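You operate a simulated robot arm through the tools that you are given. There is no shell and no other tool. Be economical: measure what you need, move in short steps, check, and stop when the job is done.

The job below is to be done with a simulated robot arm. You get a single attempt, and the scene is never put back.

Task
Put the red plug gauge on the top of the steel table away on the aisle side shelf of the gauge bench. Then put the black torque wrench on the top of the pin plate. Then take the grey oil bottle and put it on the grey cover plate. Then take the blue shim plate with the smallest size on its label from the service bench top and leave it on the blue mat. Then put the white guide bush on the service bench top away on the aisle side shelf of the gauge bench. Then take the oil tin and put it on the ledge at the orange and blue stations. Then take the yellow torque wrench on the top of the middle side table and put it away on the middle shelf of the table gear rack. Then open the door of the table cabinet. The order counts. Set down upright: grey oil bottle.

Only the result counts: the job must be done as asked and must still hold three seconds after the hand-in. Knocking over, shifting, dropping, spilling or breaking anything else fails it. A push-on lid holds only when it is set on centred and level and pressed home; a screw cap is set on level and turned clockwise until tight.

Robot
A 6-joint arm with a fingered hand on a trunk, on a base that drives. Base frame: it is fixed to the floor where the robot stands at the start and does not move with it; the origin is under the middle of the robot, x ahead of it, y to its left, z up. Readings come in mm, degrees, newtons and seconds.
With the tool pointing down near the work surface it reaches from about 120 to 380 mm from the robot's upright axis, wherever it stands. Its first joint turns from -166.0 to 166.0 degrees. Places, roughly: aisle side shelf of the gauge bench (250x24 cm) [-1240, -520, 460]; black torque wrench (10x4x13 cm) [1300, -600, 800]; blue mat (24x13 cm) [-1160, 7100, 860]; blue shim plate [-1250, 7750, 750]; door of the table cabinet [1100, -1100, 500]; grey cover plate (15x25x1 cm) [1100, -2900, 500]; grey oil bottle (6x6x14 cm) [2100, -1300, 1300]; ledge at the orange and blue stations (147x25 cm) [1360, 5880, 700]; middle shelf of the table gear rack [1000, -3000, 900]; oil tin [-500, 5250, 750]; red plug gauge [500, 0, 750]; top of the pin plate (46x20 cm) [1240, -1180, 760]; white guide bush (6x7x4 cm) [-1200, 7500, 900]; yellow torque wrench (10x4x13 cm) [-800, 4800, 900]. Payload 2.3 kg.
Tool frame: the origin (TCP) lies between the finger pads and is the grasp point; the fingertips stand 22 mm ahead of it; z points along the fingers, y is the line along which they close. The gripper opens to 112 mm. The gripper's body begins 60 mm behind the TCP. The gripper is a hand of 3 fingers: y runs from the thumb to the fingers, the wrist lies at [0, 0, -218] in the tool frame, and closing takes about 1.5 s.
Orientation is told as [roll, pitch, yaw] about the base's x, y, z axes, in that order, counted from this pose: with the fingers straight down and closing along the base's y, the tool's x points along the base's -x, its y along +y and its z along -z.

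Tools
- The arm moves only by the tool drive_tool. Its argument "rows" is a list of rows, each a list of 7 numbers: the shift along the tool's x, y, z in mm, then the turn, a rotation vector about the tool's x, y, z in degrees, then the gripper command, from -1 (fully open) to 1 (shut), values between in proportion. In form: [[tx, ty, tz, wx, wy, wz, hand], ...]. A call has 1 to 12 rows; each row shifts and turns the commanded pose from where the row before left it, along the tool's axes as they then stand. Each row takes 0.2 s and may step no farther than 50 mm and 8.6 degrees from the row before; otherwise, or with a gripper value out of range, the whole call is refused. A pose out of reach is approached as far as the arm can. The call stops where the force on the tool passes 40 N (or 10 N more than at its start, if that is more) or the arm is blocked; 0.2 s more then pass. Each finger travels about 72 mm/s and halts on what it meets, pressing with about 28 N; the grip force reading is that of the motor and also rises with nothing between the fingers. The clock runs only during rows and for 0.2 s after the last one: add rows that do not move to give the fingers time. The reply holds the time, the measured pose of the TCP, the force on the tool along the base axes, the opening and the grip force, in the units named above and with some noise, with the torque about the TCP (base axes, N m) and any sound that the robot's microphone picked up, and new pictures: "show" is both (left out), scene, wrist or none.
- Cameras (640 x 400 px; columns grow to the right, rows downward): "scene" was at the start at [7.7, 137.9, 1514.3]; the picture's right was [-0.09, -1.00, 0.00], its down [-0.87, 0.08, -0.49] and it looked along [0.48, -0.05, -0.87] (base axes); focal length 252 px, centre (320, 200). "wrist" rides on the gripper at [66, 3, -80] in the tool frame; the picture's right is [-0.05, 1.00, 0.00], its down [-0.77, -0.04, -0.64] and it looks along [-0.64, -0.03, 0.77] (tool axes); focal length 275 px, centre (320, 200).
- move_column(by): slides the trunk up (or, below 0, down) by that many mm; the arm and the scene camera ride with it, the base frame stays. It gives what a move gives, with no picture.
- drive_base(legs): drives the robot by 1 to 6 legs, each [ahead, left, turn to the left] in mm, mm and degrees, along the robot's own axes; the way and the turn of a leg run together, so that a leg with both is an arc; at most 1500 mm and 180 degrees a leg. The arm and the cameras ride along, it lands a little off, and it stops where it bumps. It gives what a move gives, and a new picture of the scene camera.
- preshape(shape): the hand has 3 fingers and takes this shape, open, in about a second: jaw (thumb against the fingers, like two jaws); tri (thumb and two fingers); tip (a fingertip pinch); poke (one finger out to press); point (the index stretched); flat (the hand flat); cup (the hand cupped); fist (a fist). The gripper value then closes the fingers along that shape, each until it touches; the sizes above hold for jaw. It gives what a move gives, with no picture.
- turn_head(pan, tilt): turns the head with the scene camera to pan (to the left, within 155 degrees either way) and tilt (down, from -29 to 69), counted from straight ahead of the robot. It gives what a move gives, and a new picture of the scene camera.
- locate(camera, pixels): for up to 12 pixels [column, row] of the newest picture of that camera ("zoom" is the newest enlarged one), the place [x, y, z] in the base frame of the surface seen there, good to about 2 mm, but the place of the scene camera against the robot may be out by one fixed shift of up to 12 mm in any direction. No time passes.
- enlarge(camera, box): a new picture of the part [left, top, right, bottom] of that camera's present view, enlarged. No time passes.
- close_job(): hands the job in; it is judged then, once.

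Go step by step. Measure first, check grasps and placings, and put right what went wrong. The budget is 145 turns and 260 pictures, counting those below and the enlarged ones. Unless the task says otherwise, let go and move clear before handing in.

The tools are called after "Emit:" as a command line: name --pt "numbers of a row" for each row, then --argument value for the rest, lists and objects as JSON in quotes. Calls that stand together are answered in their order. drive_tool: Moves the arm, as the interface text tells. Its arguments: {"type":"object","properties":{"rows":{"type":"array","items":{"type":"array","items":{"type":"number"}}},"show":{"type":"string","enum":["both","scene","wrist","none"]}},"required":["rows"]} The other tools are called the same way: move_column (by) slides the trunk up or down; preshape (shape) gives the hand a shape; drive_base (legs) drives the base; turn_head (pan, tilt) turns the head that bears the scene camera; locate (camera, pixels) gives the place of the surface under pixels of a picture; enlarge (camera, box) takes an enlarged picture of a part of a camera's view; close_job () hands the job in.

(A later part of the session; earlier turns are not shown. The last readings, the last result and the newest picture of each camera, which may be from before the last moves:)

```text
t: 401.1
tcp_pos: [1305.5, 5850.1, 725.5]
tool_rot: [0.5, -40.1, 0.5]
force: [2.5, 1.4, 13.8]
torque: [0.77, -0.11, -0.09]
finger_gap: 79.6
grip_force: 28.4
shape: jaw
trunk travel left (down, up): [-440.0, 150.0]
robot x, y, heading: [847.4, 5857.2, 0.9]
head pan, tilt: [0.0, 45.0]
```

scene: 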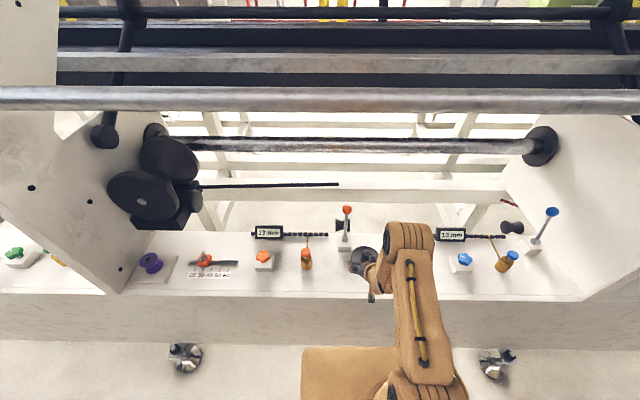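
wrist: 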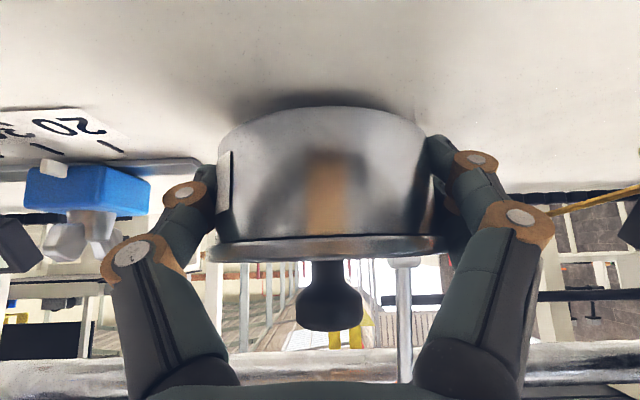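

Contact (14 N). Release modestly, then back the base straight out.

Emit:
drive_tool --pt "-0.6 0 -0.7 0 0 0 0" --pt "0 0 0 0 0 0 -0.5" --pt "0 0 0 0 0 0 -0.75" --pt "0 0 0 0 0 0 -0.78" --pt "0 0 0 0 0 0 -0.78" --pt "0 0 0 0 0 0 -0.78" --show "wrist"

```text
t: 402.4
tcp_pos: [1304.6, 5848.0, 725.4]
tool_rot: [0.5, -39.8, 0.4]
force: [-0.7, -4.0, 9.8]
torque: [0.47, 0.01, 0.04]
finger_gap: 98.2
grip_force: 0.0
shape: jaw
trunk travel left (down, up): [-440.0, 150.0]
robot x, y, heading: [847.9, 5853.8, 1.0]
head pan, tilt: [0.0, 45.0]
```

wrist: 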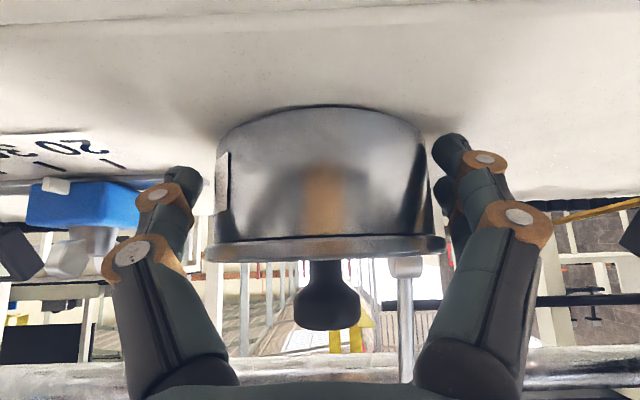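

Only the fingertips rub the ledge. Raise 2 mm to relieve and back out.

Emit:
drive_tool --pt "-1.3 0 -1.5 0 0 0 -0.85" --pt "0 0 0 0 0 0 -0.85" --show "none"

Emit:
drive_base --legs '[[-300, 0, 0]]'

Emit:
enlarge --camera "scene" --box '[220, 130, 500, 300]'

```text
t: 403.1
tcp_pos: [1304.3, 5849.1, 725.8]
tool_rot: [0.5, -39.8, 0.4]
force: [0.5, -1.1, -0.8]
torque: [-0.03, 0.01, 0.0]
finger_gap: 103.4
grip_force: 0.1
shape: jaw
trunk travel left (down, up): [-440.0, 150.0]
robot x, y, heading: [847.8, 5854.6, 0.8]
head pan, tilt: [0.0, 45.0]
```

```text
t: 405.1
tcp_pos: [1005.2, 5846.4, 727.0]
tool_rot: [0.5, -39.9, 0.7]
force: [0.1, 0.4, 0.6]
torque: [0.02, 0.02, 0.0]
finger_gap: 103.6
grip_force: 0.1
shape: jaw
trunk travel left (down, up): [-440.0, 150.0]
robot x, y, heading: [546.5, 5849.9, 1.1]
head pan, tilt: [0.0, 45.0]
```

scene: 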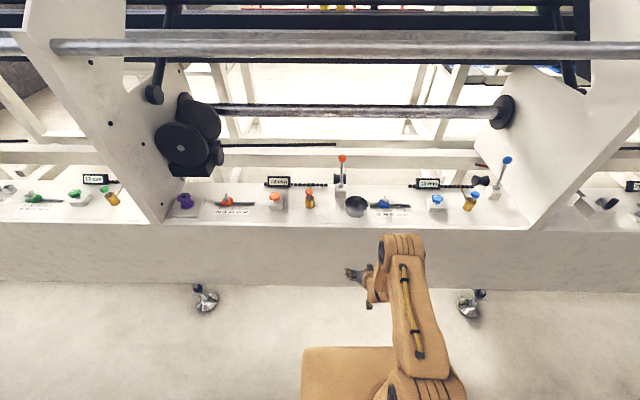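

```text
2.29 times, centred on (360, 215) of scene
```

zoom: 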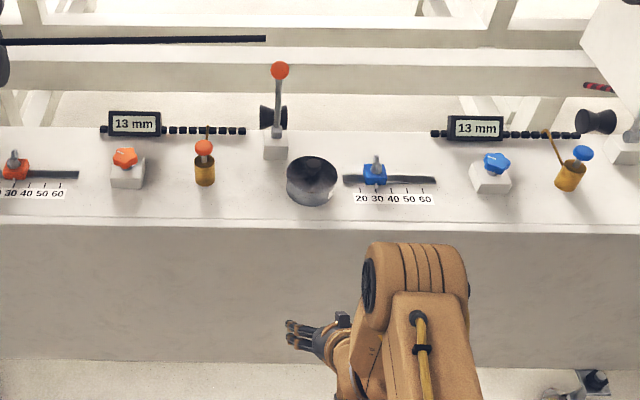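

The tin stands on the ledge; its top looks dark, so I check whether lid and knob are still in place.

Emit:
enlarge --camera "scene" --box '[330, 180, 390, 225]'

Emit:
drive_tool --pt "0 0 0 0 0 0 -0.6" --show "wrist"

Emit:
locate --camera "zoom" --pixels '[[280, 160], [280, 200], [280, 260], [200, 240], [360, 240], [280, 290]]'

```text
8.89 times, centred on (360, 202) of scene
```

zoom: 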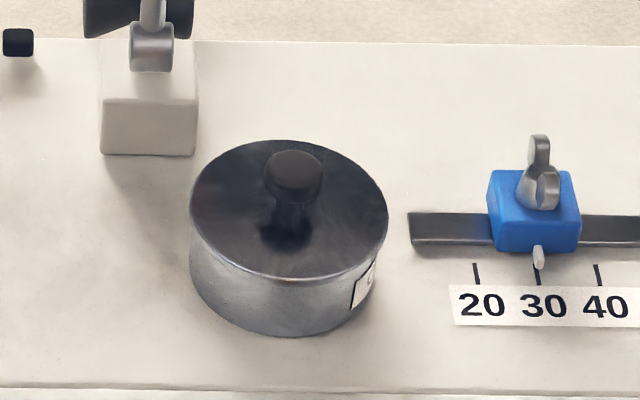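

```text
t: 405.5
tcp_pos: [1005.3, 5847.2, 727.5]
tool_rot: [0.6, -39.8, 0.7]
force: [0.4, 0.4, 0.1]
torque: [-0.01, -0.01, 0.02]
finger_gap: 89.7
grip_force: 0.0
shape: jaw
trunk travel left (down, up): [-440.0, 150.0]
robot x, y, heading: [547.2, 5851.6, 1.3]
head pan, tilt: [0.0, 45.0]
```

wrist: 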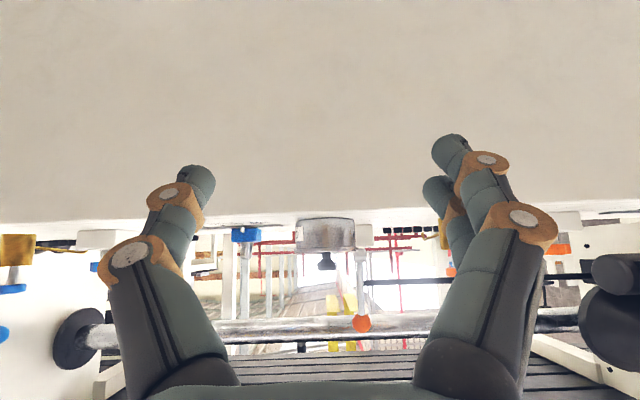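

```text
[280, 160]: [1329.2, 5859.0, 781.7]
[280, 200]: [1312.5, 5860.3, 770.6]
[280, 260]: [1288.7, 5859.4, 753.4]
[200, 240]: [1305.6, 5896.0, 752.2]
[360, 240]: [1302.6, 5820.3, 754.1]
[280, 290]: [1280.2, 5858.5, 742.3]
```

Lid and knob are in place; tin done. Next the yellow torque wrench at (-793,4787), which needs approach from the west side of its table. Raise, straighten and turn the hand, then drive round.

Emit:
move_column --by 150

Emit:
drive_tool --pt "-0.6 0 -25.6 0 8 0 -0.5" --pt "3 0 -25.4 0 8 0 -0.5" --pt "6.5 0 -24.8 0 8 0 -0.5" --pt "9.9 0 -23.6 0 8 0 -0.5" --pt "13 0 -22 0 8 0 -0.5" --show "none"

Emit:
drive_tool --pt "4 0 -3 0 0 8.18 -0.5" --pt "0 0 -3 0 0 8.18 -0.5" --pt "0 0 -3 0 0 8.18 -0.5" --pt "0 0 -3 0 0 8.18 -0.5" --pt "0 0 -3 0 0 8.18 -0.5" --pt "0 0 -3 0 0 8.18 -0.5" --pt "0 0 0 0 0 8.18 -0.5" --pt "0 0 0 0 0 8.18 -0.5" --pt "0 0 0 0 0 8.18 -0.5" --pt "0 0 0 0 0 8.18 -0.5" --pt "0 0 0 0 0 8.18 -0.5" --show "none"

Emit:
drive_base --legs '[[-1500, 0, -1], [-420, 0, 0]]'

Emit:
turn_head --pan -60 --tilt 35

```text
t: 407.2
tcp_pos: [1006.0, 5846.5, 877.1]
tool_rot: [0.7, -39.9, 0.7]
force: [0.3, -0.1, -1.0]
torque: [0.03, -0.01, 0.03]
finger_gap: 89.7
grip_force: 0.1
shape: jaw
trunk travel left (down, up): [-590.0, 0.0]
robot x, y, heading: [547.2, 5849.1, 1.1]
head pan, tilt: [0.0, 45.0]
```

```text
t: 408.4
tcp_pos: [929.8, 5845.7, 973.1]
tool_rot: [0.6, 0.2, 1.0]
force: [-0.2, -0.3, 0.1]
torque: [0.04, 0.01, -0.01]
finger_gap: 84.1
grip_force: 0.0
shape: jaw
out of reach, approached as far as the arm can: row 3
trunk travel left (down, up): [-590.0, 0.0]
robot x, y, heading: [549.8, 5850.4, 1.3]
head pan, tilt: [0.0, 45.0]
```

```text
t: 410.8
tcp_pos: [924.2, 5844.6, 990.1]
tool_rot: [-0.1, 0.3, -89.0]
force: [-1.1, -0.6, -0.9]
torque: [-0.02, -0.05, 0.01]
finger_gap: 84.2
grip_force: 0.1
shape: jaw
trunk travel left (down, up): [-590.0, 0.0]
robot x, y, heading: [548.5, 5846.6, 1.2]
head pan, tilt: [0.0, 45.0]
```

```text
t: 420.5
tcp_pos: [-997.9, 5839.5, 989.5]
tool_rot: [-0.1, 0.4, -90.9]
force: [-0.2, 1.0, -0.8]
torque: [-0.03, 0.02, -0.03]
finger_gap: 84.2
grip_force: 0.1
shape: jaw
trunk travel left (down, up): [-590.0, 0.0]
robot x, y, heading: [-1372.5, 5855.8, -1.0]
head pan, tilt: [0.0, 45.0]
```

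scene: 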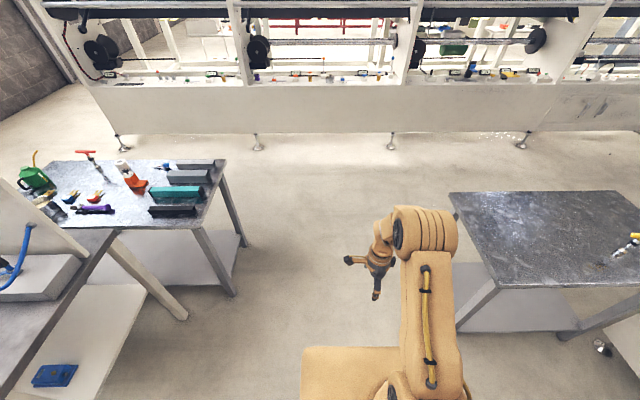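

```text
t: 421.8
tcp_pos: [-997.6, 5838.3, 989.8]
tool_rot: [-0.1, 0.3, -90.9]
force: [-0.1, 0.2, 0.3]
torque: [-0.02, -0.01, -0.02]
finger_gap: 84.3
grip_force: 0.1
shape: jaw
trunk travel left (down, up): [-590.0, 0.0]
robot x, y, heading: [-1373.8, 5854.9, -0.7]
head pan, tilt: [-60.0, 35.0]
```

scene: 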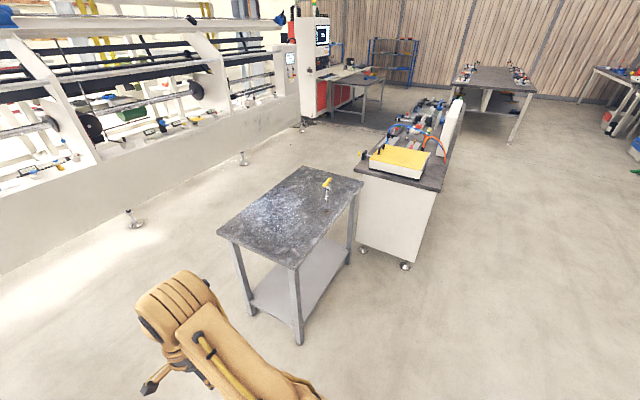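

Emit:
locate --camera "scene" --pixels '[[436, 190], [405, 264], [356, 170], [362, 182], [295, 268], [325, 184], [331, 181], [326, 200], [305, 168], [220, 234]]'

```text
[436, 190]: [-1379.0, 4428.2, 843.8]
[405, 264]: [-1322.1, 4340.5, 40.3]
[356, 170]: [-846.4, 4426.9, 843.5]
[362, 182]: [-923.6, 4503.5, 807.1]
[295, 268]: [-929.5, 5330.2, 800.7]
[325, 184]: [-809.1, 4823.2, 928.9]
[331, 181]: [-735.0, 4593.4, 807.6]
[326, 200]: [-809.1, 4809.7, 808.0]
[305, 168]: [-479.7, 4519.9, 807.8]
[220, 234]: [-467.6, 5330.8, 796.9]
```

Emit:
drive_base --legs '[[0, -1050, 0.7], [150, 0, 0]]'

Emit:
drive_tool --pt "0 0 0 0 0 0 -0.5" --show "wrist"

```text
t: 428.2
tcp_pos: [-859.4, 4778.6, 990.3]
tool_rot: [-0.2, 0.4, -90.6]
force: [-0.6, 0.7, -0.7]
torque: [-0.03, 0.03, 0.02]
finger_gap: 84.2
grip_force: 0.0
shape: jaw
trunk travel left (down, up): [-590.0, 0.0]
robot x, y, heading: [-1237.3, 4793.7, -0.6]
head pan, tilt: [-60.0, 35.0]
```

scene: 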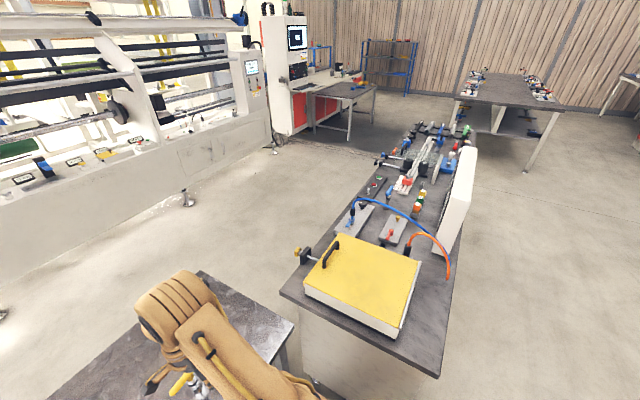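

```text
t: 428.6
tcp_pos: [-859.5, 4778.6, 990.1]
tool_rot: [-0.2, 0.5, -90.5]
force: [0.1, 1.4, 0.5]
torque: [0.02, 0.01, 0.02]
finger_gap: 84.2
grip_force: 0.0
shape: jaw
trunk travel left (down, up): [-590.0, 0.0]
robot x, y, heading: [-1236.6, 4795.6, -0.9]
head pan, tilt: [-60.0, 35.0]
```

wrist: 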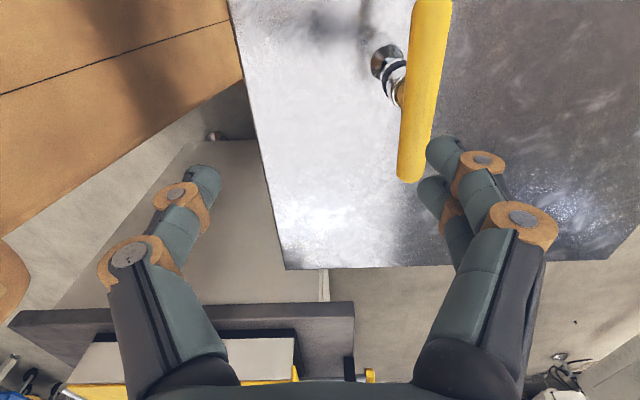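

Emit:
locate --camera "wrist" --pixels '[[430, 20], [421, 90], [412, 165], [408, 90], [434, 90], [398, 90], [385, 60]]'

```text
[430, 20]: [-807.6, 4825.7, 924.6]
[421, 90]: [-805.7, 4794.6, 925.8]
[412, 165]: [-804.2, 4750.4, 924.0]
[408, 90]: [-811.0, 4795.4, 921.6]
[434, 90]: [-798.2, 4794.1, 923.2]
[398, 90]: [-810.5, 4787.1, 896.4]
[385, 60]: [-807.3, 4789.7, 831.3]
```

Bar at (-805,4788), top z 926. Drive 70 mm closer, then descend onto the bar.

Emit:
drive_base --legs '[[68, 8, 0]]'

Emit:
drive_tool --pt "0 0 25 0 0 0 -0.5" --pt "0 0 0 0 0 0 -0.5" --show "wrist"

Emit:
locate --camera "wrist" --pixels '[[318, 60], [318, 100], [315, 150], [318, 200], [340, 100]]'

```text
t: 429.6
tcp_pos: [-789.6, 4786.3, 989.3]
tool_rot: [-0.3, 0.4, -90.6]
force: [-0.6, -0.4, -0.1]
torque: [0.0, -0.01, -0.01]
finger_gap: 84.3
grip_force: 0.0
shape: jaw
trunk travel left (down, up): [-590.0, 0.0]
robot x, y, heading: [-1167.6, 4801.6, -0.9]
head pan, tilt: [-60.0, 35.0]
```

scene: 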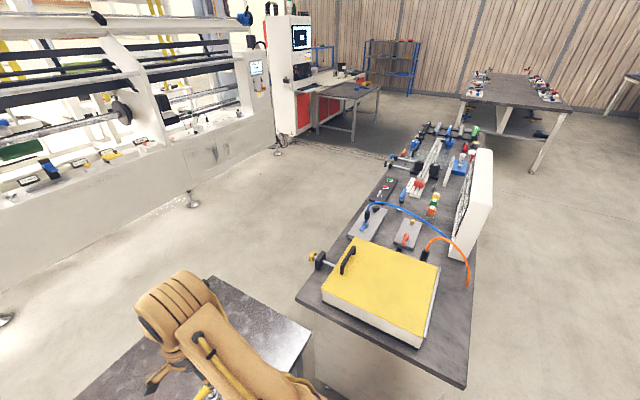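

```text
t: 430.2
tcp_pos: [-792.1, 4786.9, 966.1]
tool_rot: [-0.1, 0.4, -90.6]
force: [1.3, 0.2, -0.4]
torque: [0.0, 0.04, 0.02]
finger_gap: 84.3
grip_force: 0.0
shape: jaw
trunk travel left (down, up): [-590.0, 0.0]
robot x, y, heading: [-1164.6, 4801.9, -0.6]
head pan, tilt: [-60.0, 35.0]
```

wrist: 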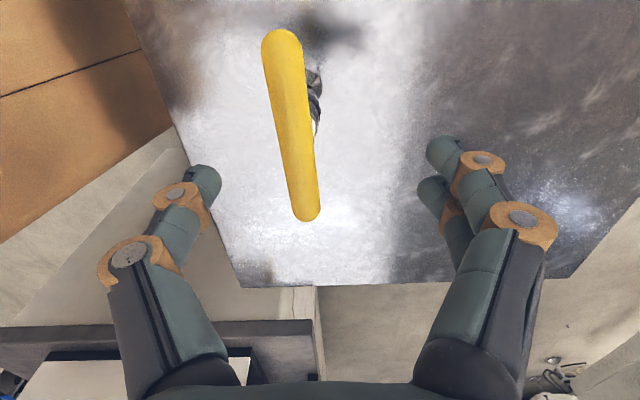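

```text
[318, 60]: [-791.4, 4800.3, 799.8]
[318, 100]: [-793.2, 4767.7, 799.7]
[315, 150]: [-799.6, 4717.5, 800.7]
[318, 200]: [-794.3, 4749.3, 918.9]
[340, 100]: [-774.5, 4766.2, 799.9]
```

Emit:
locate --camera "wrist" --pixels '[[282, 45], [289, 100], [293, 125], [297, 150], [304, 205]]'

Emit:
drive_tool --pt "1 -12 25 0 0 0 -0.5" --pt "0 0 15 0 0 0 -0.3" --pt "0 0 0 0 0 0 -0.2" --show "wrist"

```text
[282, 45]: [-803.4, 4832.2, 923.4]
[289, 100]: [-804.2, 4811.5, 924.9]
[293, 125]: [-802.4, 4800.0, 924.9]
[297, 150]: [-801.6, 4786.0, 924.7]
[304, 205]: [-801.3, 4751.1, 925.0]
```

```text
t: 431.0
tcp_pos: [-804.7, 4787.1, 925.6]
tool_rot: [-0.1, 0.4, -90.5]
force: [0.1, -0.1, 0.0]
torque: [0.05, 0.0, -0.02]
finger_gap: 67.8
grip_force: 0.0
shape: jaw
trunk travel left (down, up): [-590.0, 0.0]
robot x, y, heading: [-1167.7, 4802.6, -0.6]
head pan, tilt: [-60.0, 35.0]
```

wrist: 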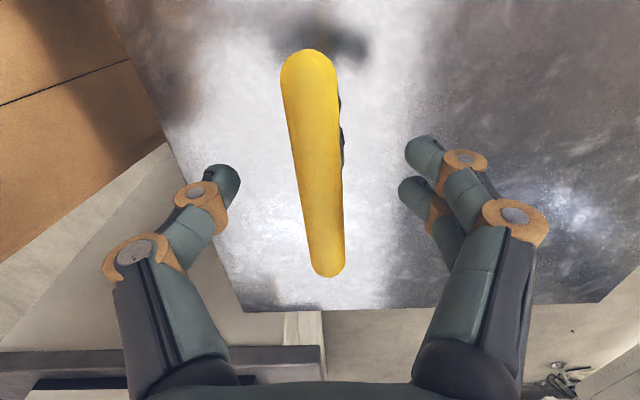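

Aligned. Final 8 mm down, close, lift.

Emit:
drive_tool --pt "4 1 8 0 0 0 0" --pt "0 0 0 0 0 0 0.4" --pt "0 0 0 0 0 0 0.8" --pt "0 0 0 0 0 0 1" --pt "0 0 0 0 0 0 1" --pt "0 0 0 0 0 0 1" --show "none"

Emit:
drive_tool --pt "0 0 -10 0 0 0 1" --pt "0 0 -30 0 0 0 1" --pt "0 0 -30 0 0 0 1" --show "wrist"

Emit:
locate --camera "wrist" --pixels '[[308, 150], [335, 260], [325, 60], [335, 100], [330, 40]]'

```text
t: 432.4
tcp_pos: [-802.4, 4791.0, 917.7]
tool_rot: [-0.1, 0.4, -90.5]
force: [0.0, -0.1, 0.1]
torque: [0.03, -0.02, -0.04]
finger_gap: 8.7
grip_force: 28.1
shape: jaw
trunk travel left (down, up): [-590.0, 0.0]
robot x, y, heading: [-1166.5, 4800.7, -0.5]
head pan, tilt: [-60.0, 35.0]
```

```text
t: 433.2
tcp_pos: [-802.3, 4792.1, 985.8]
tool_rot: [-0.2, 0.4, -90.6]
force: [0.9, -0.5, -2.4]
torque: [0.04, 0.01, -0.02]
finger_gap: 8.6
grip_force: 27.9
shape: jaw
trunk travel left (down, up): [-590.0, 0.0]
robot x, y, heading: [-1169.0, 4799.7, -0.5]
head pan, tilt: [-60.0, 35.0]
```

wrist: 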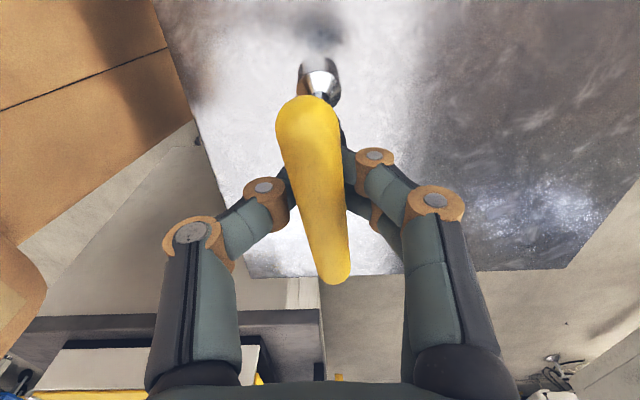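

```text
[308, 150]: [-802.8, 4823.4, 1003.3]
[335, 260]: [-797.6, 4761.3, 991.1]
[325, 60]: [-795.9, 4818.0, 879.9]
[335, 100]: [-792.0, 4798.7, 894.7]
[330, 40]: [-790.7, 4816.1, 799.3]
```

Yellow wrench held. Drive the known route back: north around the table, then south.

Emit:
drive_base --legs '[[-200, 0, 0.5], [0, 1050, 0], [1500, 0, 0], [0, -1400, 1], [0, -1400, 1]]'

Emit:
turn_head --pan -75 --tilt 30

```text
t: 460.0
tcp_pos: [612.8, 3083.4, 985.3]
tool_rot: [-0.1, 0.4, -86.8]
force: [-0.4, 0.0, -2.0]
torque: [-0.02, 0.04, 0.0]
finger_gap: 8.2
grip_force: 28.3
shape: jaw
trunk travel left (down, up): [-590.0, 0.0]
robot x, y, heading: [246.5, 3068.7, 2.9]
head pan, tilt: [-60.0, 35.0]
```

scene: 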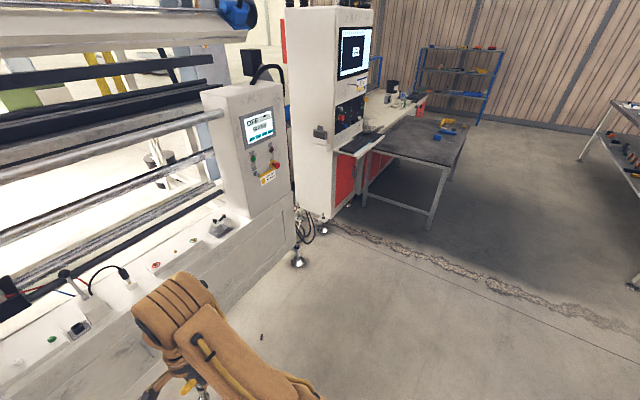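

```text
t: 460.8
tcp_pos: [612.7, 3082.7, 985.2]
tool_rot: [-0.1, 0.5, -86.8]
force: [0.4, -0.5, -0.3]
torque: [0.03, 0.0, 0.0]
finger_gap: 8.4
grip_force: 27.4
shape: jaw
trunk travel left (down, up): [-590.0, 0.0]
robot x, y, heading: [249.1, 3065.4, 3.2]
head pan, tilt: [-75.0, 30.0]
```

scene: 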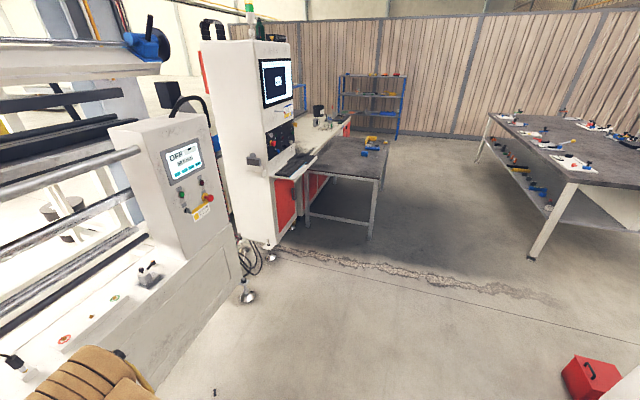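

Turn to face -y, shift to the aisle centre, and drive on to the rack.

Emit:
drive_base --legs '[[0, 0, -93], [0, -400, 0], [1500, 0, 0], [1500, 0, 0], [1500, 0, 0], [400, 0, 0]]'

Emit:
turn_head --pan 30 --tilt 35

```text
t: 490.4
tcp_pos: [16.5, -2222.0, 985.5]
tool_rot: [-0.1, 0.4, -178.6]
force: [-0.6, -0.4, -2.1]
torque: [0.0, -0.01, -0.01]
finger_gap: 7.9
grip_force: 28.0
shape: jaw
trunk travel left (down, up): [-590.0, 0.0]
robot x, y, heading: [11.4, -1856.1, -88.6]
head pan, tilt: [-75.0, 30.0]
```

scene: 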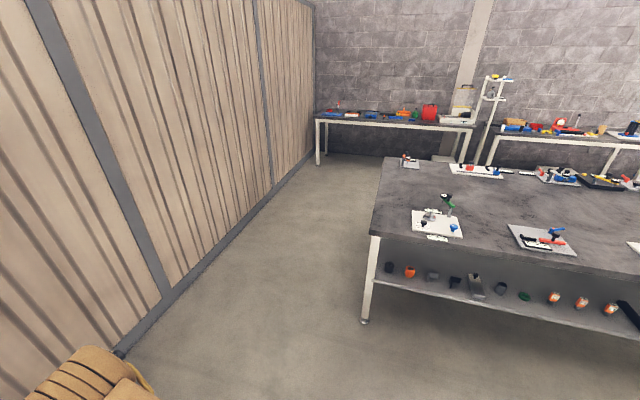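

```text
t: 492.2
tcp_pos: [16.0, -2220.4, 984.8]
tool_rot: [-0.2, 0.4, -178.6]
force: [0.3, 0.2, -2.6]
torque: [0.01, 0.01, -0.01]
finger_gap: 8.2
grip_force: 27.3
shape: jaw
trunk travel left (down, up): [-590.0, 0.0]
robot x, y, heading: [13.7, -1860.0, -88.8]
head pan, tilt: [30.0, 35.0]
```

scene: 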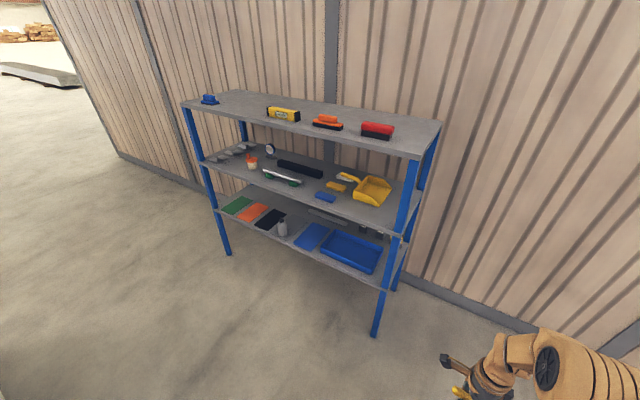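

Emit:
drive_base --legs '[[0, 1400, -1.2]]'

Emit:
turn_head --pan 0 --tilt 40

Emit:
enlarge --camera "scene" --box '[160, 80, 480, 280]'

```text
t: 499.2
tcp_pos: [1422.9, -2186.0, 985.4]
tool_rot: [-0.1, 0.4, -178.6]
force: [0.9, 0.4, -2.3]
torque: [-0.02, -0.03, 0.01]
finger_gap: 8.1
grip_force: 28.3
shape: jaw
trunk travel left (down, up): [-590.0, 0.0]
robot x, y, heading: [1417.4, -1819.5, -88.5]
head pan, tilt: [30.0, 35.0]
```

scene: 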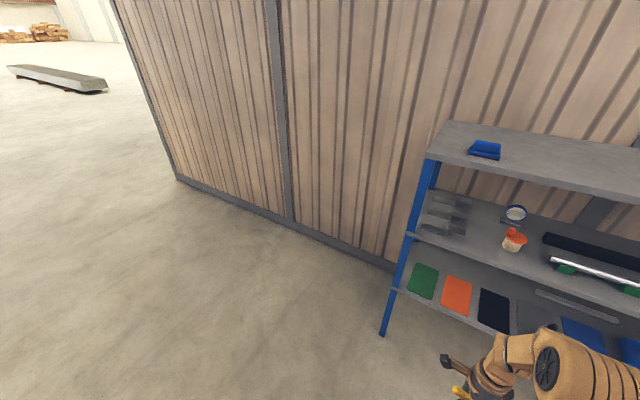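

```text
t: 500.1
tcp_pos: [1422.2, -2184.2, 985.8]
tool_rot: [-0.1, 0.4, -178.5]
force: [-0.3, -0.1, -2.0]
torque: [-0.03, -0.03, 0.0]
finger_gap: 8.3
grip_force: 28.2
shape: jaw
trunk travel left (down, up): [-590.0, 0.0]
robot x, y, heading: [1419.5, -1821.3, -88.4]
head pan, tilt: [0.0, 40.0]
```

scene: 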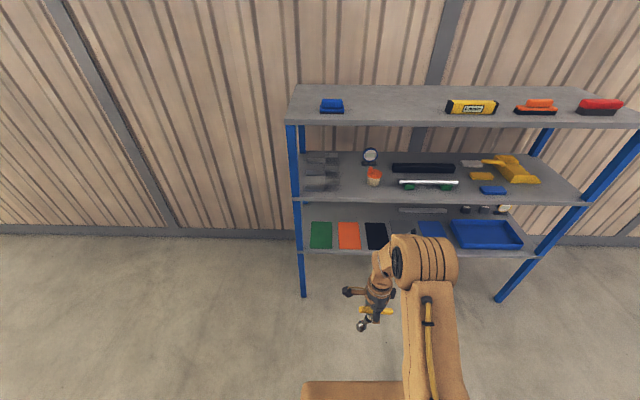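

```text
2.00 times, centred on (320, 180) of scene
```

zoom: 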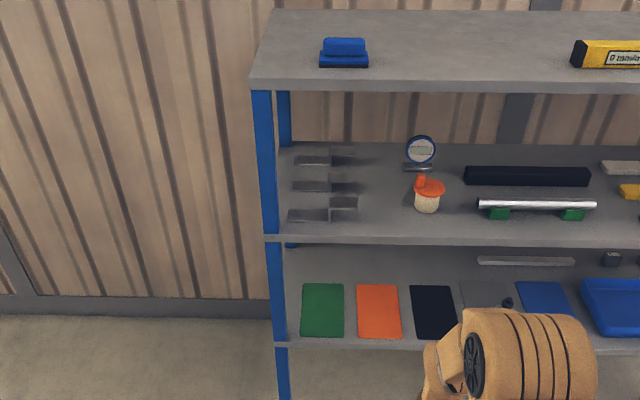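

Emit:
locate --camera "zoom" --pixels '[[355, 212], [362, 212], [414, 205], [385, 232], [385, 215], [385, 190], [385, 170], [357, 190], [357, 160], [385, 88], [440, 205], [478, 210]]'

```text
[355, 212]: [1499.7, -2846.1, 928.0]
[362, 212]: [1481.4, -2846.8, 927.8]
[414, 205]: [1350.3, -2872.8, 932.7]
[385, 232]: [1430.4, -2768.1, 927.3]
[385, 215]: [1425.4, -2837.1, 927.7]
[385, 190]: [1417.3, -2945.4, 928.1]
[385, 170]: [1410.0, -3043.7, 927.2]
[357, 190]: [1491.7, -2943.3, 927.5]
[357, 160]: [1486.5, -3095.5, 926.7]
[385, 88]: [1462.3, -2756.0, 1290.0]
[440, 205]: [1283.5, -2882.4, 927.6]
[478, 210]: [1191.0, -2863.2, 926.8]
```

Free spot x 1350–1495, y -2770…-3040 on the middle shelf (z≈920). Pitch the hand forward 60° so the wrench shaft points ahead and down.

Emit:
drive_tool --pt "0 13 -5 -8.57 0 0 1" --pt "0 13.6 -3 -8.57 0 0 1" --pt "0 13.9 -1 -8.57 0 0 1" --pt "0 13.9 1.1 -8.57 0 0 1" --pt "0 13.6 3.2 -8.57 0 0 1" --pt "0 12.9 5.2 -8.57 0 0 1" --pt "0 12 7 -8.57 0 0 1" --pt "0 0 0 0 0 0 1" --show "both"

```text
t: 501.9
tcp_pos: [1423.5, -2276.0, 1020.4]
tool_rot: [59.9, 0.4, -178.5]
force: [-0.2, -0.2, -1.5]
torque: [0.04, -0.01, 0.0]
finger_gap: 7.5
grip_force: 28.3
shape: jaw
trunk travel left (down, up): [-590.0, 0.0]
robot x, y, heading: [1418.2, -1823.1, -88.4]
head pan, tilt: [0.0, 40.0]
```

scene: 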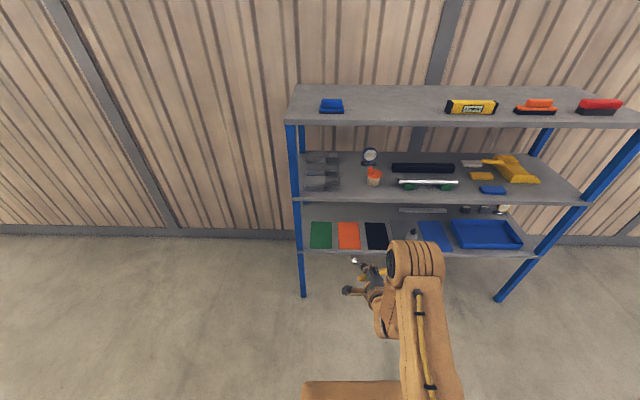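
wrist: 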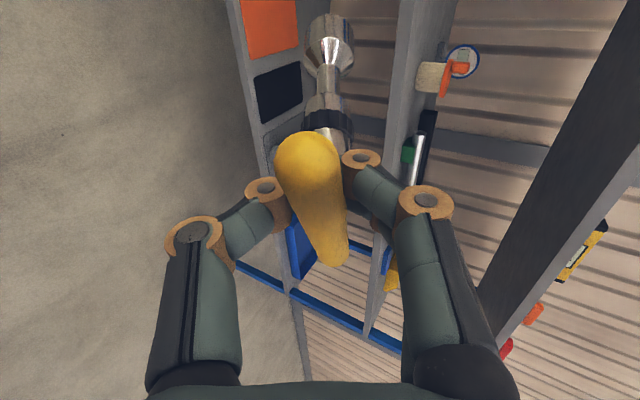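

Emit:
locate --camera "wrist" --pixels '[[325, 30], [330, 50], [328, 80], [325, 130], [305, 160], [335, 245]]'

```text
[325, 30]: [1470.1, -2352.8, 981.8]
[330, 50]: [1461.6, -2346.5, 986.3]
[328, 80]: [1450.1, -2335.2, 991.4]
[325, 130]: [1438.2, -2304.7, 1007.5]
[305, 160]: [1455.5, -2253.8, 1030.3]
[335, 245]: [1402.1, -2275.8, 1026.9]
```

The shaft points ahead, ~28° toward +x and ~25° down, tip about 57 mm below the TCP. Line up at x≈1405 and drive in.

Emit:
drive_base --legs '[[0, -6, -1.6], [400, 0, 0]]'

Emit:
drive_tool --pt "0 0 0 0 0 0 1" --show "wrist"

Emit:
locate --camera "wrist" --pixels '[[325, 30], [328, 80], [305, 160], [335, 245], [400, 120], [430, 150], [380, 30]]'

```text
t: 504.8
tcp_pos: [1407.1, -2673.2, 1020.6]
tool_rot: [59.9, 0.4, -179.8]
force: [-0.1, 0.4, -2.1]
torque: [0.07, 0.0, -0.04]
finger_gap: 7.7
grip_force: 27.3
shape: jaw
trunk travel left (down, up): [-590.0, 0.0]
robot x, y, heading: [1412.1, -2210.9, -89.7]
head pan, tilt: [0.0, 40.0]
```

scene: 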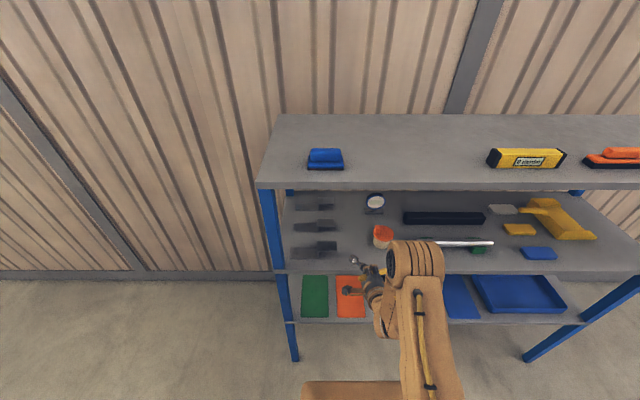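

```text
t: 505.2
tcp_pos: [1407.5, -2672.3, 1021.3]
tool_rot: [59.9, 0.4, -180.0]
force: [0.2, -0.1, -1.2]
torque: [0.05, 0.02, 0.02]
finger_gap: 7.7
grip_force: 27.8
shape: jaw
trunk travel left (down, up): [-590.0, 0.0]
robot x, y, heading: [1412.4, -2215.7, -89.7]
head pan, tilt: [0.0, 40.0]
```

wrist: 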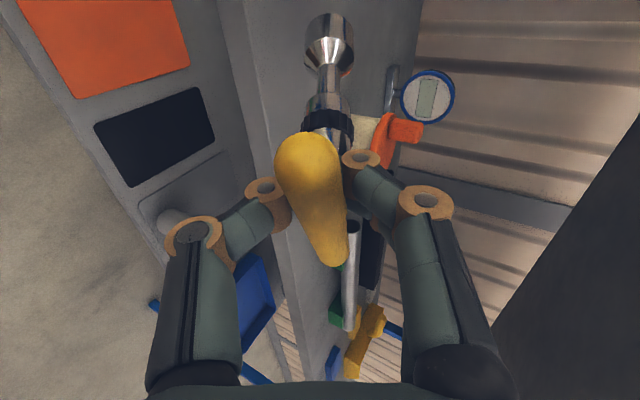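

```text
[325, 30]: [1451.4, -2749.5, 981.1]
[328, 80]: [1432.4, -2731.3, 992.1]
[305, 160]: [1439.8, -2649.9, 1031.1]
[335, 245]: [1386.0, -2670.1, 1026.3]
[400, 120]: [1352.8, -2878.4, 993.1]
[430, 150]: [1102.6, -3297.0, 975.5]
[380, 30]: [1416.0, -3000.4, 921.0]
```

Shelf z≈921. Drive in 135 mm, then lower until the tip touches.

Emit:
drive_base --legs '[[135, 0, 0]]'

Emit:
drive_tool --pt "0 -13 7.5 0 0 0 1" --pt "0 -13 7.5 0 0 0 1" --pt "0 -5 3 0 0 0 1" --pt "0 0 0 0 0 0 1" --show "wrist"

Emit:
locate --camera "wrist" --pixels '[[325, 30], [328, 80], [305, 160], [335, 245], [380, 30], [320, 15]]'

```text
t: 506.5
tcp_pos: [1407.5, -2807.8, 1019.8]
tool_rot: [59.7, 0.4, -179.8]
force: [-0.2, -0.5, -1.4]
torque: [0.06, 0.05, -0.01]
finger_gap: 7.5
grip_force: 28.2
shape: jaw
trunk travel left (down, up): [-590.0, 0.0]
robot x, y, heading: [1413.4, -2350.5, -90.3]
head pan, tilt: [0.0, 40.0]
```

scene: 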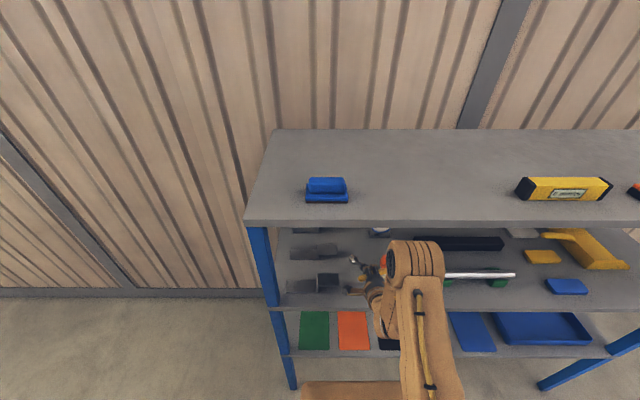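

```text
t: 507.5
tcp_pos: [1409.2, -2807.4, 984.6]
tool_rot: [59.8, 0.5, -179.8]
force: [-0.1, -0.7, -2.1]
torque: [0.13, -0.03, -0.03]
finger_gap: 7.5
grip_force: 27.4
shape: jaw
trunk travel left (down, up): [-590.0, 0.0]
robot x, y, heading: [1409.0, -2353.2, -89.9]
head pan, tilt: [0.0, 40.0]
```

wrist: 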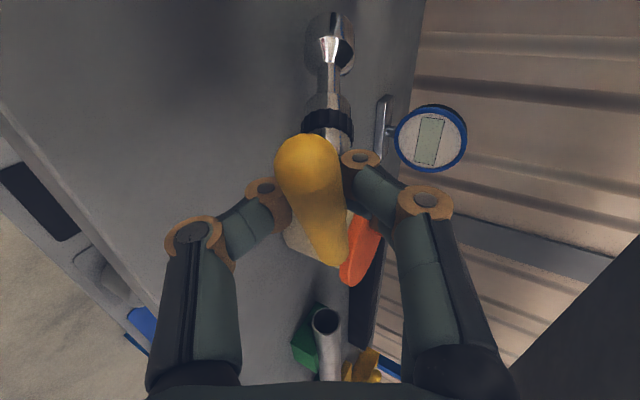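

```text
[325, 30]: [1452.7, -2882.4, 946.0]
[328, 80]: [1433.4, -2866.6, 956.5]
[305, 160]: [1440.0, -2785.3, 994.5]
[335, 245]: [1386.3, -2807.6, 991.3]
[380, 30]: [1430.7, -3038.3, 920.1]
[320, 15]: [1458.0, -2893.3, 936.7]
```

Emit:
drive_tool --pt "0 -4.3 2.5 0 0 0 1" --pt "0 -2.6 1.5 0 0 0 1" --pt "0 0 0 0 0 0 1" --show "none"

Emit:
drive_tool --pt "0 -2.6 1.5 0 0 0 1" --pt "0 -2.6 1.5 0 0 0 1" --pt "0 0 0 0 0 0 1" --show "none"

Emit:
drive_tool --pt "0 -4.3 2.5 0 0 0 1" --pt "0 -4.3 2.5 0 0 0 1" --pt "0 0 0 0 0 0 1" --show "wrist"

Emit:
locate --camera "wrist" --pixels '[[325, 30], [328, 80], [305, 160], [335, 245], [320, 15]]'

```text
t: 508.3
tcp_pos: [1407.9, -2807.3, 975.7]
tool_rot: [59.9, 0.4, -179.8]
force: [-0.9, 0.6, -0.4]
torque: [-0.03, -0.02, -0.03]
finger_gap: 7.2
grip_force: 27.7
shape: jaw
trunk travel left (down, up): [-590.0, 0.0]
robot x, y, heading: [1410.4, -2349.7, -89.8]
head pan, tilt: [0.0, 40.0]
```

```text
t: 509.1
tcp_pos: [1408.4, -2808.9, 970.0]
tool_rot: [59.9, 0.4, -179.9]
force: [-0.2, -0.2, 0.7]
torque: [-0.13, -0.04, -0.1]
finger_gap: 7.3
grip_force: 28.1
shape: jaw
trunk travel left (down, up): [-590.0, 0.0]
robot x, y, heading: [1409.8, -2351.5, -90.1]
head pan, tilt: [0.0, 40.0]
```

```text
t: 509.9
tcp_pos: [1408.1, -2807.3, 960.9]
tool_rot: [59.8, 0.4, -179.7]
force: [-1.5, 1.0, 0.9]
torque: [-0.19, -0.06, -0.07]
finger_gap: 7.0
grip_force: 28.2
shape: jaw
trunk travel left (down, up): [-590.0, 0.0]
robot x, y, heading: [1410.6, -2350.8, -89.9]
head pan, tilt: [0.0, 40.0]
```

wrist: 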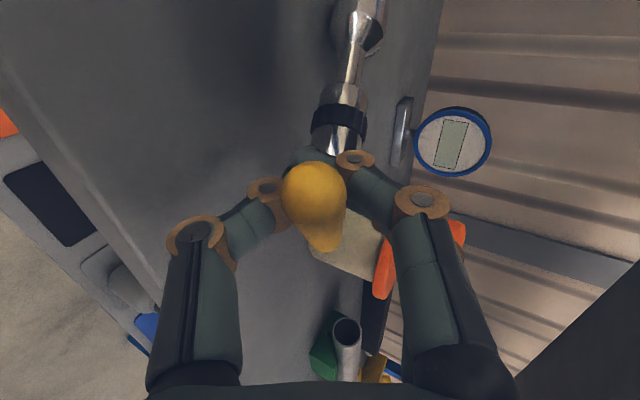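

```text
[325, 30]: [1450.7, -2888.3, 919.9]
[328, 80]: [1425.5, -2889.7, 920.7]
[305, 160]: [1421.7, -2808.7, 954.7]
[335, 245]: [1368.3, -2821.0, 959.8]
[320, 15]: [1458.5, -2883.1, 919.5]
```

The tip is down and the wrench is flattening. Lower 10 mm more, then open gently.

Emit:
drive_tool --pt "0 -4.3 2.5 0 0 0 1" --pt "0 -4.3 2.5 0 0 0 1" --pt "0 0 0 0 0 0 0.7" --pt "0 0 0 0 0 0 0.5" --pt "0 0 0 0 0 0 0.4" --pt "0 0 0 0 0 0 0.3" --pt "0 0 0 0 0 0 0.3" --show "wrist"

Emit:
locate --camera "wrist" --pixels '[[345, 60], [340, 120], [310, 180], [325, 230], [370, 30]]'

```text
t: 511.5
tcp_pos: [1408.8, -2808.4, 951.4]
tool_rot: [60.0, 0.4, -179.7]
force: [0.7, -10.0, 26.0]
torque: [0.81, -0.03, -0.02]
finger_gap: 29.9
grip_force: 0.0
shape: jaw
trunk travel left (down, up): [-590.0, 0.0]
robot x, y, heading: [1411.4, -2353.3, -89.8]
head pan, tilt: [0.0, 40.0]
```

wrist: 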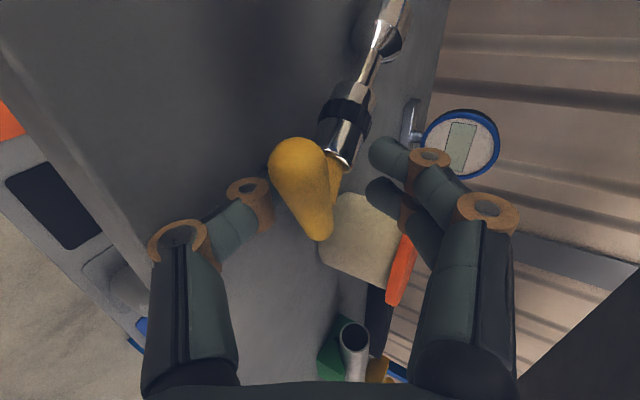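

```text
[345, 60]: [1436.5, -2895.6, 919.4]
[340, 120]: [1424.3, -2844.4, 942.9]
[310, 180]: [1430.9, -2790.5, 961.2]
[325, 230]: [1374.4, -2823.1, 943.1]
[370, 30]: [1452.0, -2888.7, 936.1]
```

The thumb under the bar presses the shelf. Raise 6 mm, open a little more, and withdraw horizontally so the bar slides off the thumb.

Emit:
drive_tool --pt "0 5.2 -3 0 0 0 0.25" --pt "0 0 0 0 0 0 0.15" --pt "0 -5 -8.66 0 0 0 0.15" --pt "0 -5 -8.66 0 0 0 0.15" --pt "0 -5 -8.66 0 0 0 0.15" --pt "0 -5 -8.66 0 0 0 0.15" --pt "0 0 0 0 0 0 0.15" --show "wrist"

Emit:
enlarge --camera "wrist" --box '[180, 0, 500, 260]'

```text
t: 513.1
tcp_pos: [1408.1, -2768.0, 957.3]
tool_rot: [59.8, 0.5, -179.9]
force: [0.4, -2.2, 3.6]
torque: [-0.03, 0.0, -0.01]
finger_gap: 43.7
grip_force: 0.1
shape: jaw
trunk travel left (down, up): [-590.0, 0.0]
robot x, y, heading: [1412.2, -2349.5, -89.8]
head pan, tilt: [0.0, 40.0]
```

wrist: 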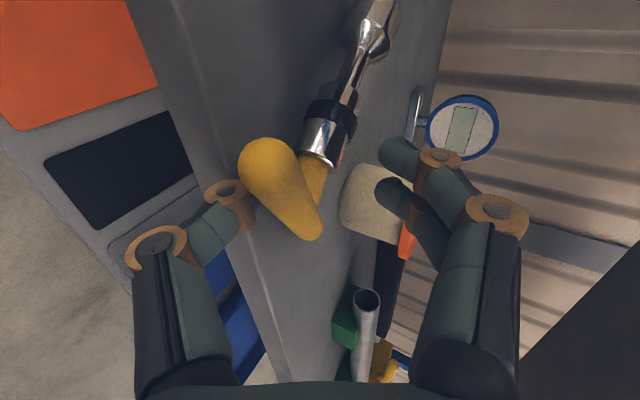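

```text
1.54 times, centred on (340, 130) of wrist
```

zoom: 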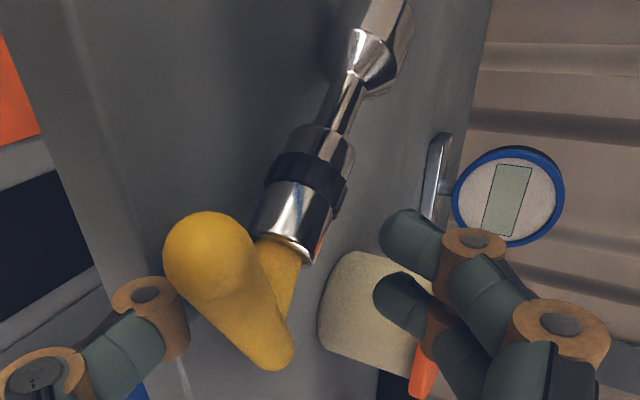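

Emit:
locate --camera "wrist" --pixels '[[375, 40], [325, 130], [265, 170], [300, 225], [312, 180], [340, 290], [270, 250], [280, 200]]'

```text
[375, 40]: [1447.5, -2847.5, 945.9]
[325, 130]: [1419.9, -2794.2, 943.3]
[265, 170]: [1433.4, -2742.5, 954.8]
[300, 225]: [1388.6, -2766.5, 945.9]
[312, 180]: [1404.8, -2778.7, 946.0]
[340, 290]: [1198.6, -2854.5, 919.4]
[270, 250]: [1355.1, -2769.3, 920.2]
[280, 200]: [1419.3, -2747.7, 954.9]
```

The bar rides on the thumb and came along; its end is now at the shelf edge. Re-grip and carry it back in.

Emit:
drive_tool --pt "0 0 0 0 0 0 0.5" --pt "0 0 0 0 0 0 0.8" --pt "0 0 0 0 0 0 1" --pt "0 0 0 0 0 0 1" --pt "0 0 0 0 0 0 1" --show "wrist"

Emit:
locate --camera "wrist" --pixels '[[305, 170], [325, 230], [335, 120], [365, 30], [350, 60]]'

```text
t: 514.3
tcp_pos: [1406.9, -2767.4, 956.3]
tool_rot: [60.0, 0.5, -179.8]
force: [0.0, -0.1, -0.4]
torque: [0.06, 0.02, -0.01]
finger_gap: 7.5
grip_force: 27.3
shape: jaw
trunk travel left (down, up): [-590.0, 0.0]
robot x, y, heading: [1413.1, -2346.8, -89.6]
head pan, tilt: [0.0, 40.0]
```

wrist: 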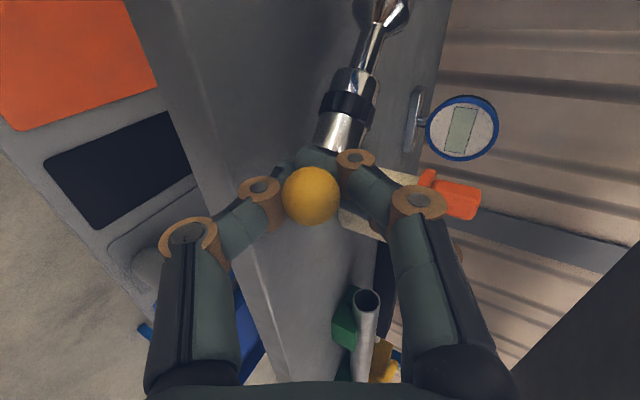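

```text
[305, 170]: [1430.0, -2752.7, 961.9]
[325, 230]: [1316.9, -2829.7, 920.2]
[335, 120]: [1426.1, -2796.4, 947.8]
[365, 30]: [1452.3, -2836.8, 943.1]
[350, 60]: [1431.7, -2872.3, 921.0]
```

Good grip again. Carry it 62 mm inward and tilt the hand back to 36° so the bar will slide off the thumb when opened.

Emit:
drive_tool --pt "0 19.8 24.3 0 0 0 1" --pt "0 19.8 24.3 0 0 0 1" --pt "0 12.1 -7 8 0 0 1" --pt "0 11 -8.6 8 0 0 1" --pt "0 9.7 -10.1 8 0 0 1" --pt "0 0 0 0 0 0 1" --show "wrist"

Emit:
locate --camera "wrist" --pixels '[[310, 190], [340, 120], [365, 30], [375, 10], [400, 90]]'

```text
t: 515.7
tcp_pos: [1408.1, -2829.2, 1008.0]
tool_rot: [35.9, 0.4, -179.8]
force: [-0.2, 0.1, -2.3]
torque: [0.07, -0.01, 0.02]
finger_gap: 7.1
grip_force: 28.2
shape: jaw
trunk travel left (down, up): [-590.0, 0.0]
robot x, y, heading: [1411.3, -2349.8, -89.7]
head pan, tilt: [0.0, 40.0]
```

wrist: 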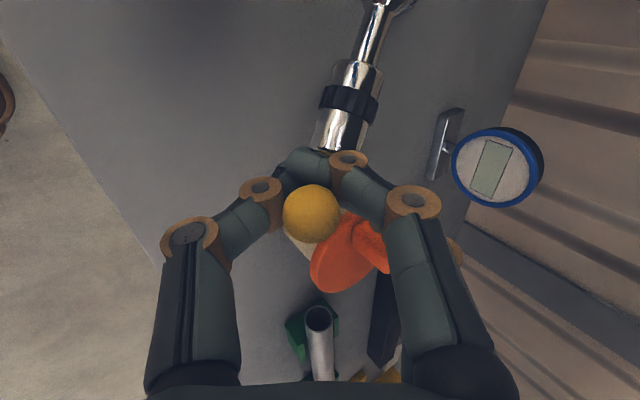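

```text
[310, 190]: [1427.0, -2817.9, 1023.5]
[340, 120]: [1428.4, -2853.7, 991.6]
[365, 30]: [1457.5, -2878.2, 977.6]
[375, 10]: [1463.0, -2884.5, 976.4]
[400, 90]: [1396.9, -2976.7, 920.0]
```

The shaft is yawed ~40° toward the V-blocks. Turn the hand 25° about vertical to straighten it.

Emit:
drive_tool --pt "0 0 0 0 -4.9 6.73 1" --pt "0 0 0 0 -4.9 6.73 1" --pt "0 0 0 0 -4.9 6.73 1" --pt "0 0 0 0 0 0 1" --show "wrist"

Emit:
locate --camera "wrist" --pixels '[[310, 190], [340, 120], [365, 30], [375, 10], [310, 270], [400, 200]]'

```text
t: 516.7
tcp_pos: [1407.4, -2829.1, 1008.4]
tool_rot: [35.8, 0.2, 155.3]
force: [0.2, -0.2, -1.6]
torque: [0.04, -0.02, 0.01]
finger_gap: 7.1
grip_force: 27.9
shape: jaw
trunk travel left (down, up): [-590.0, 0.0]
robot x, y, heading: [1412.2, -2353.1, -89.8]
head pan, tilt: [0.0, 40.0]
```

wrist: 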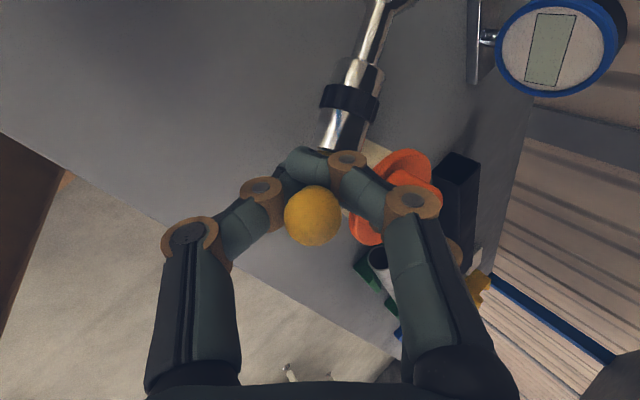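

```text
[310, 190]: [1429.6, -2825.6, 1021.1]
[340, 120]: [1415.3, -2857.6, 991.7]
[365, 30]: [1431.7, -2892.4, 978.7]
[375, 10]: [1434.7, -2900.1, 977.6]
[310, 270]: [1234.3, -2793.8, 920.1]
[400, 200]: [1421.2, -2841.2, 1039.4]
```

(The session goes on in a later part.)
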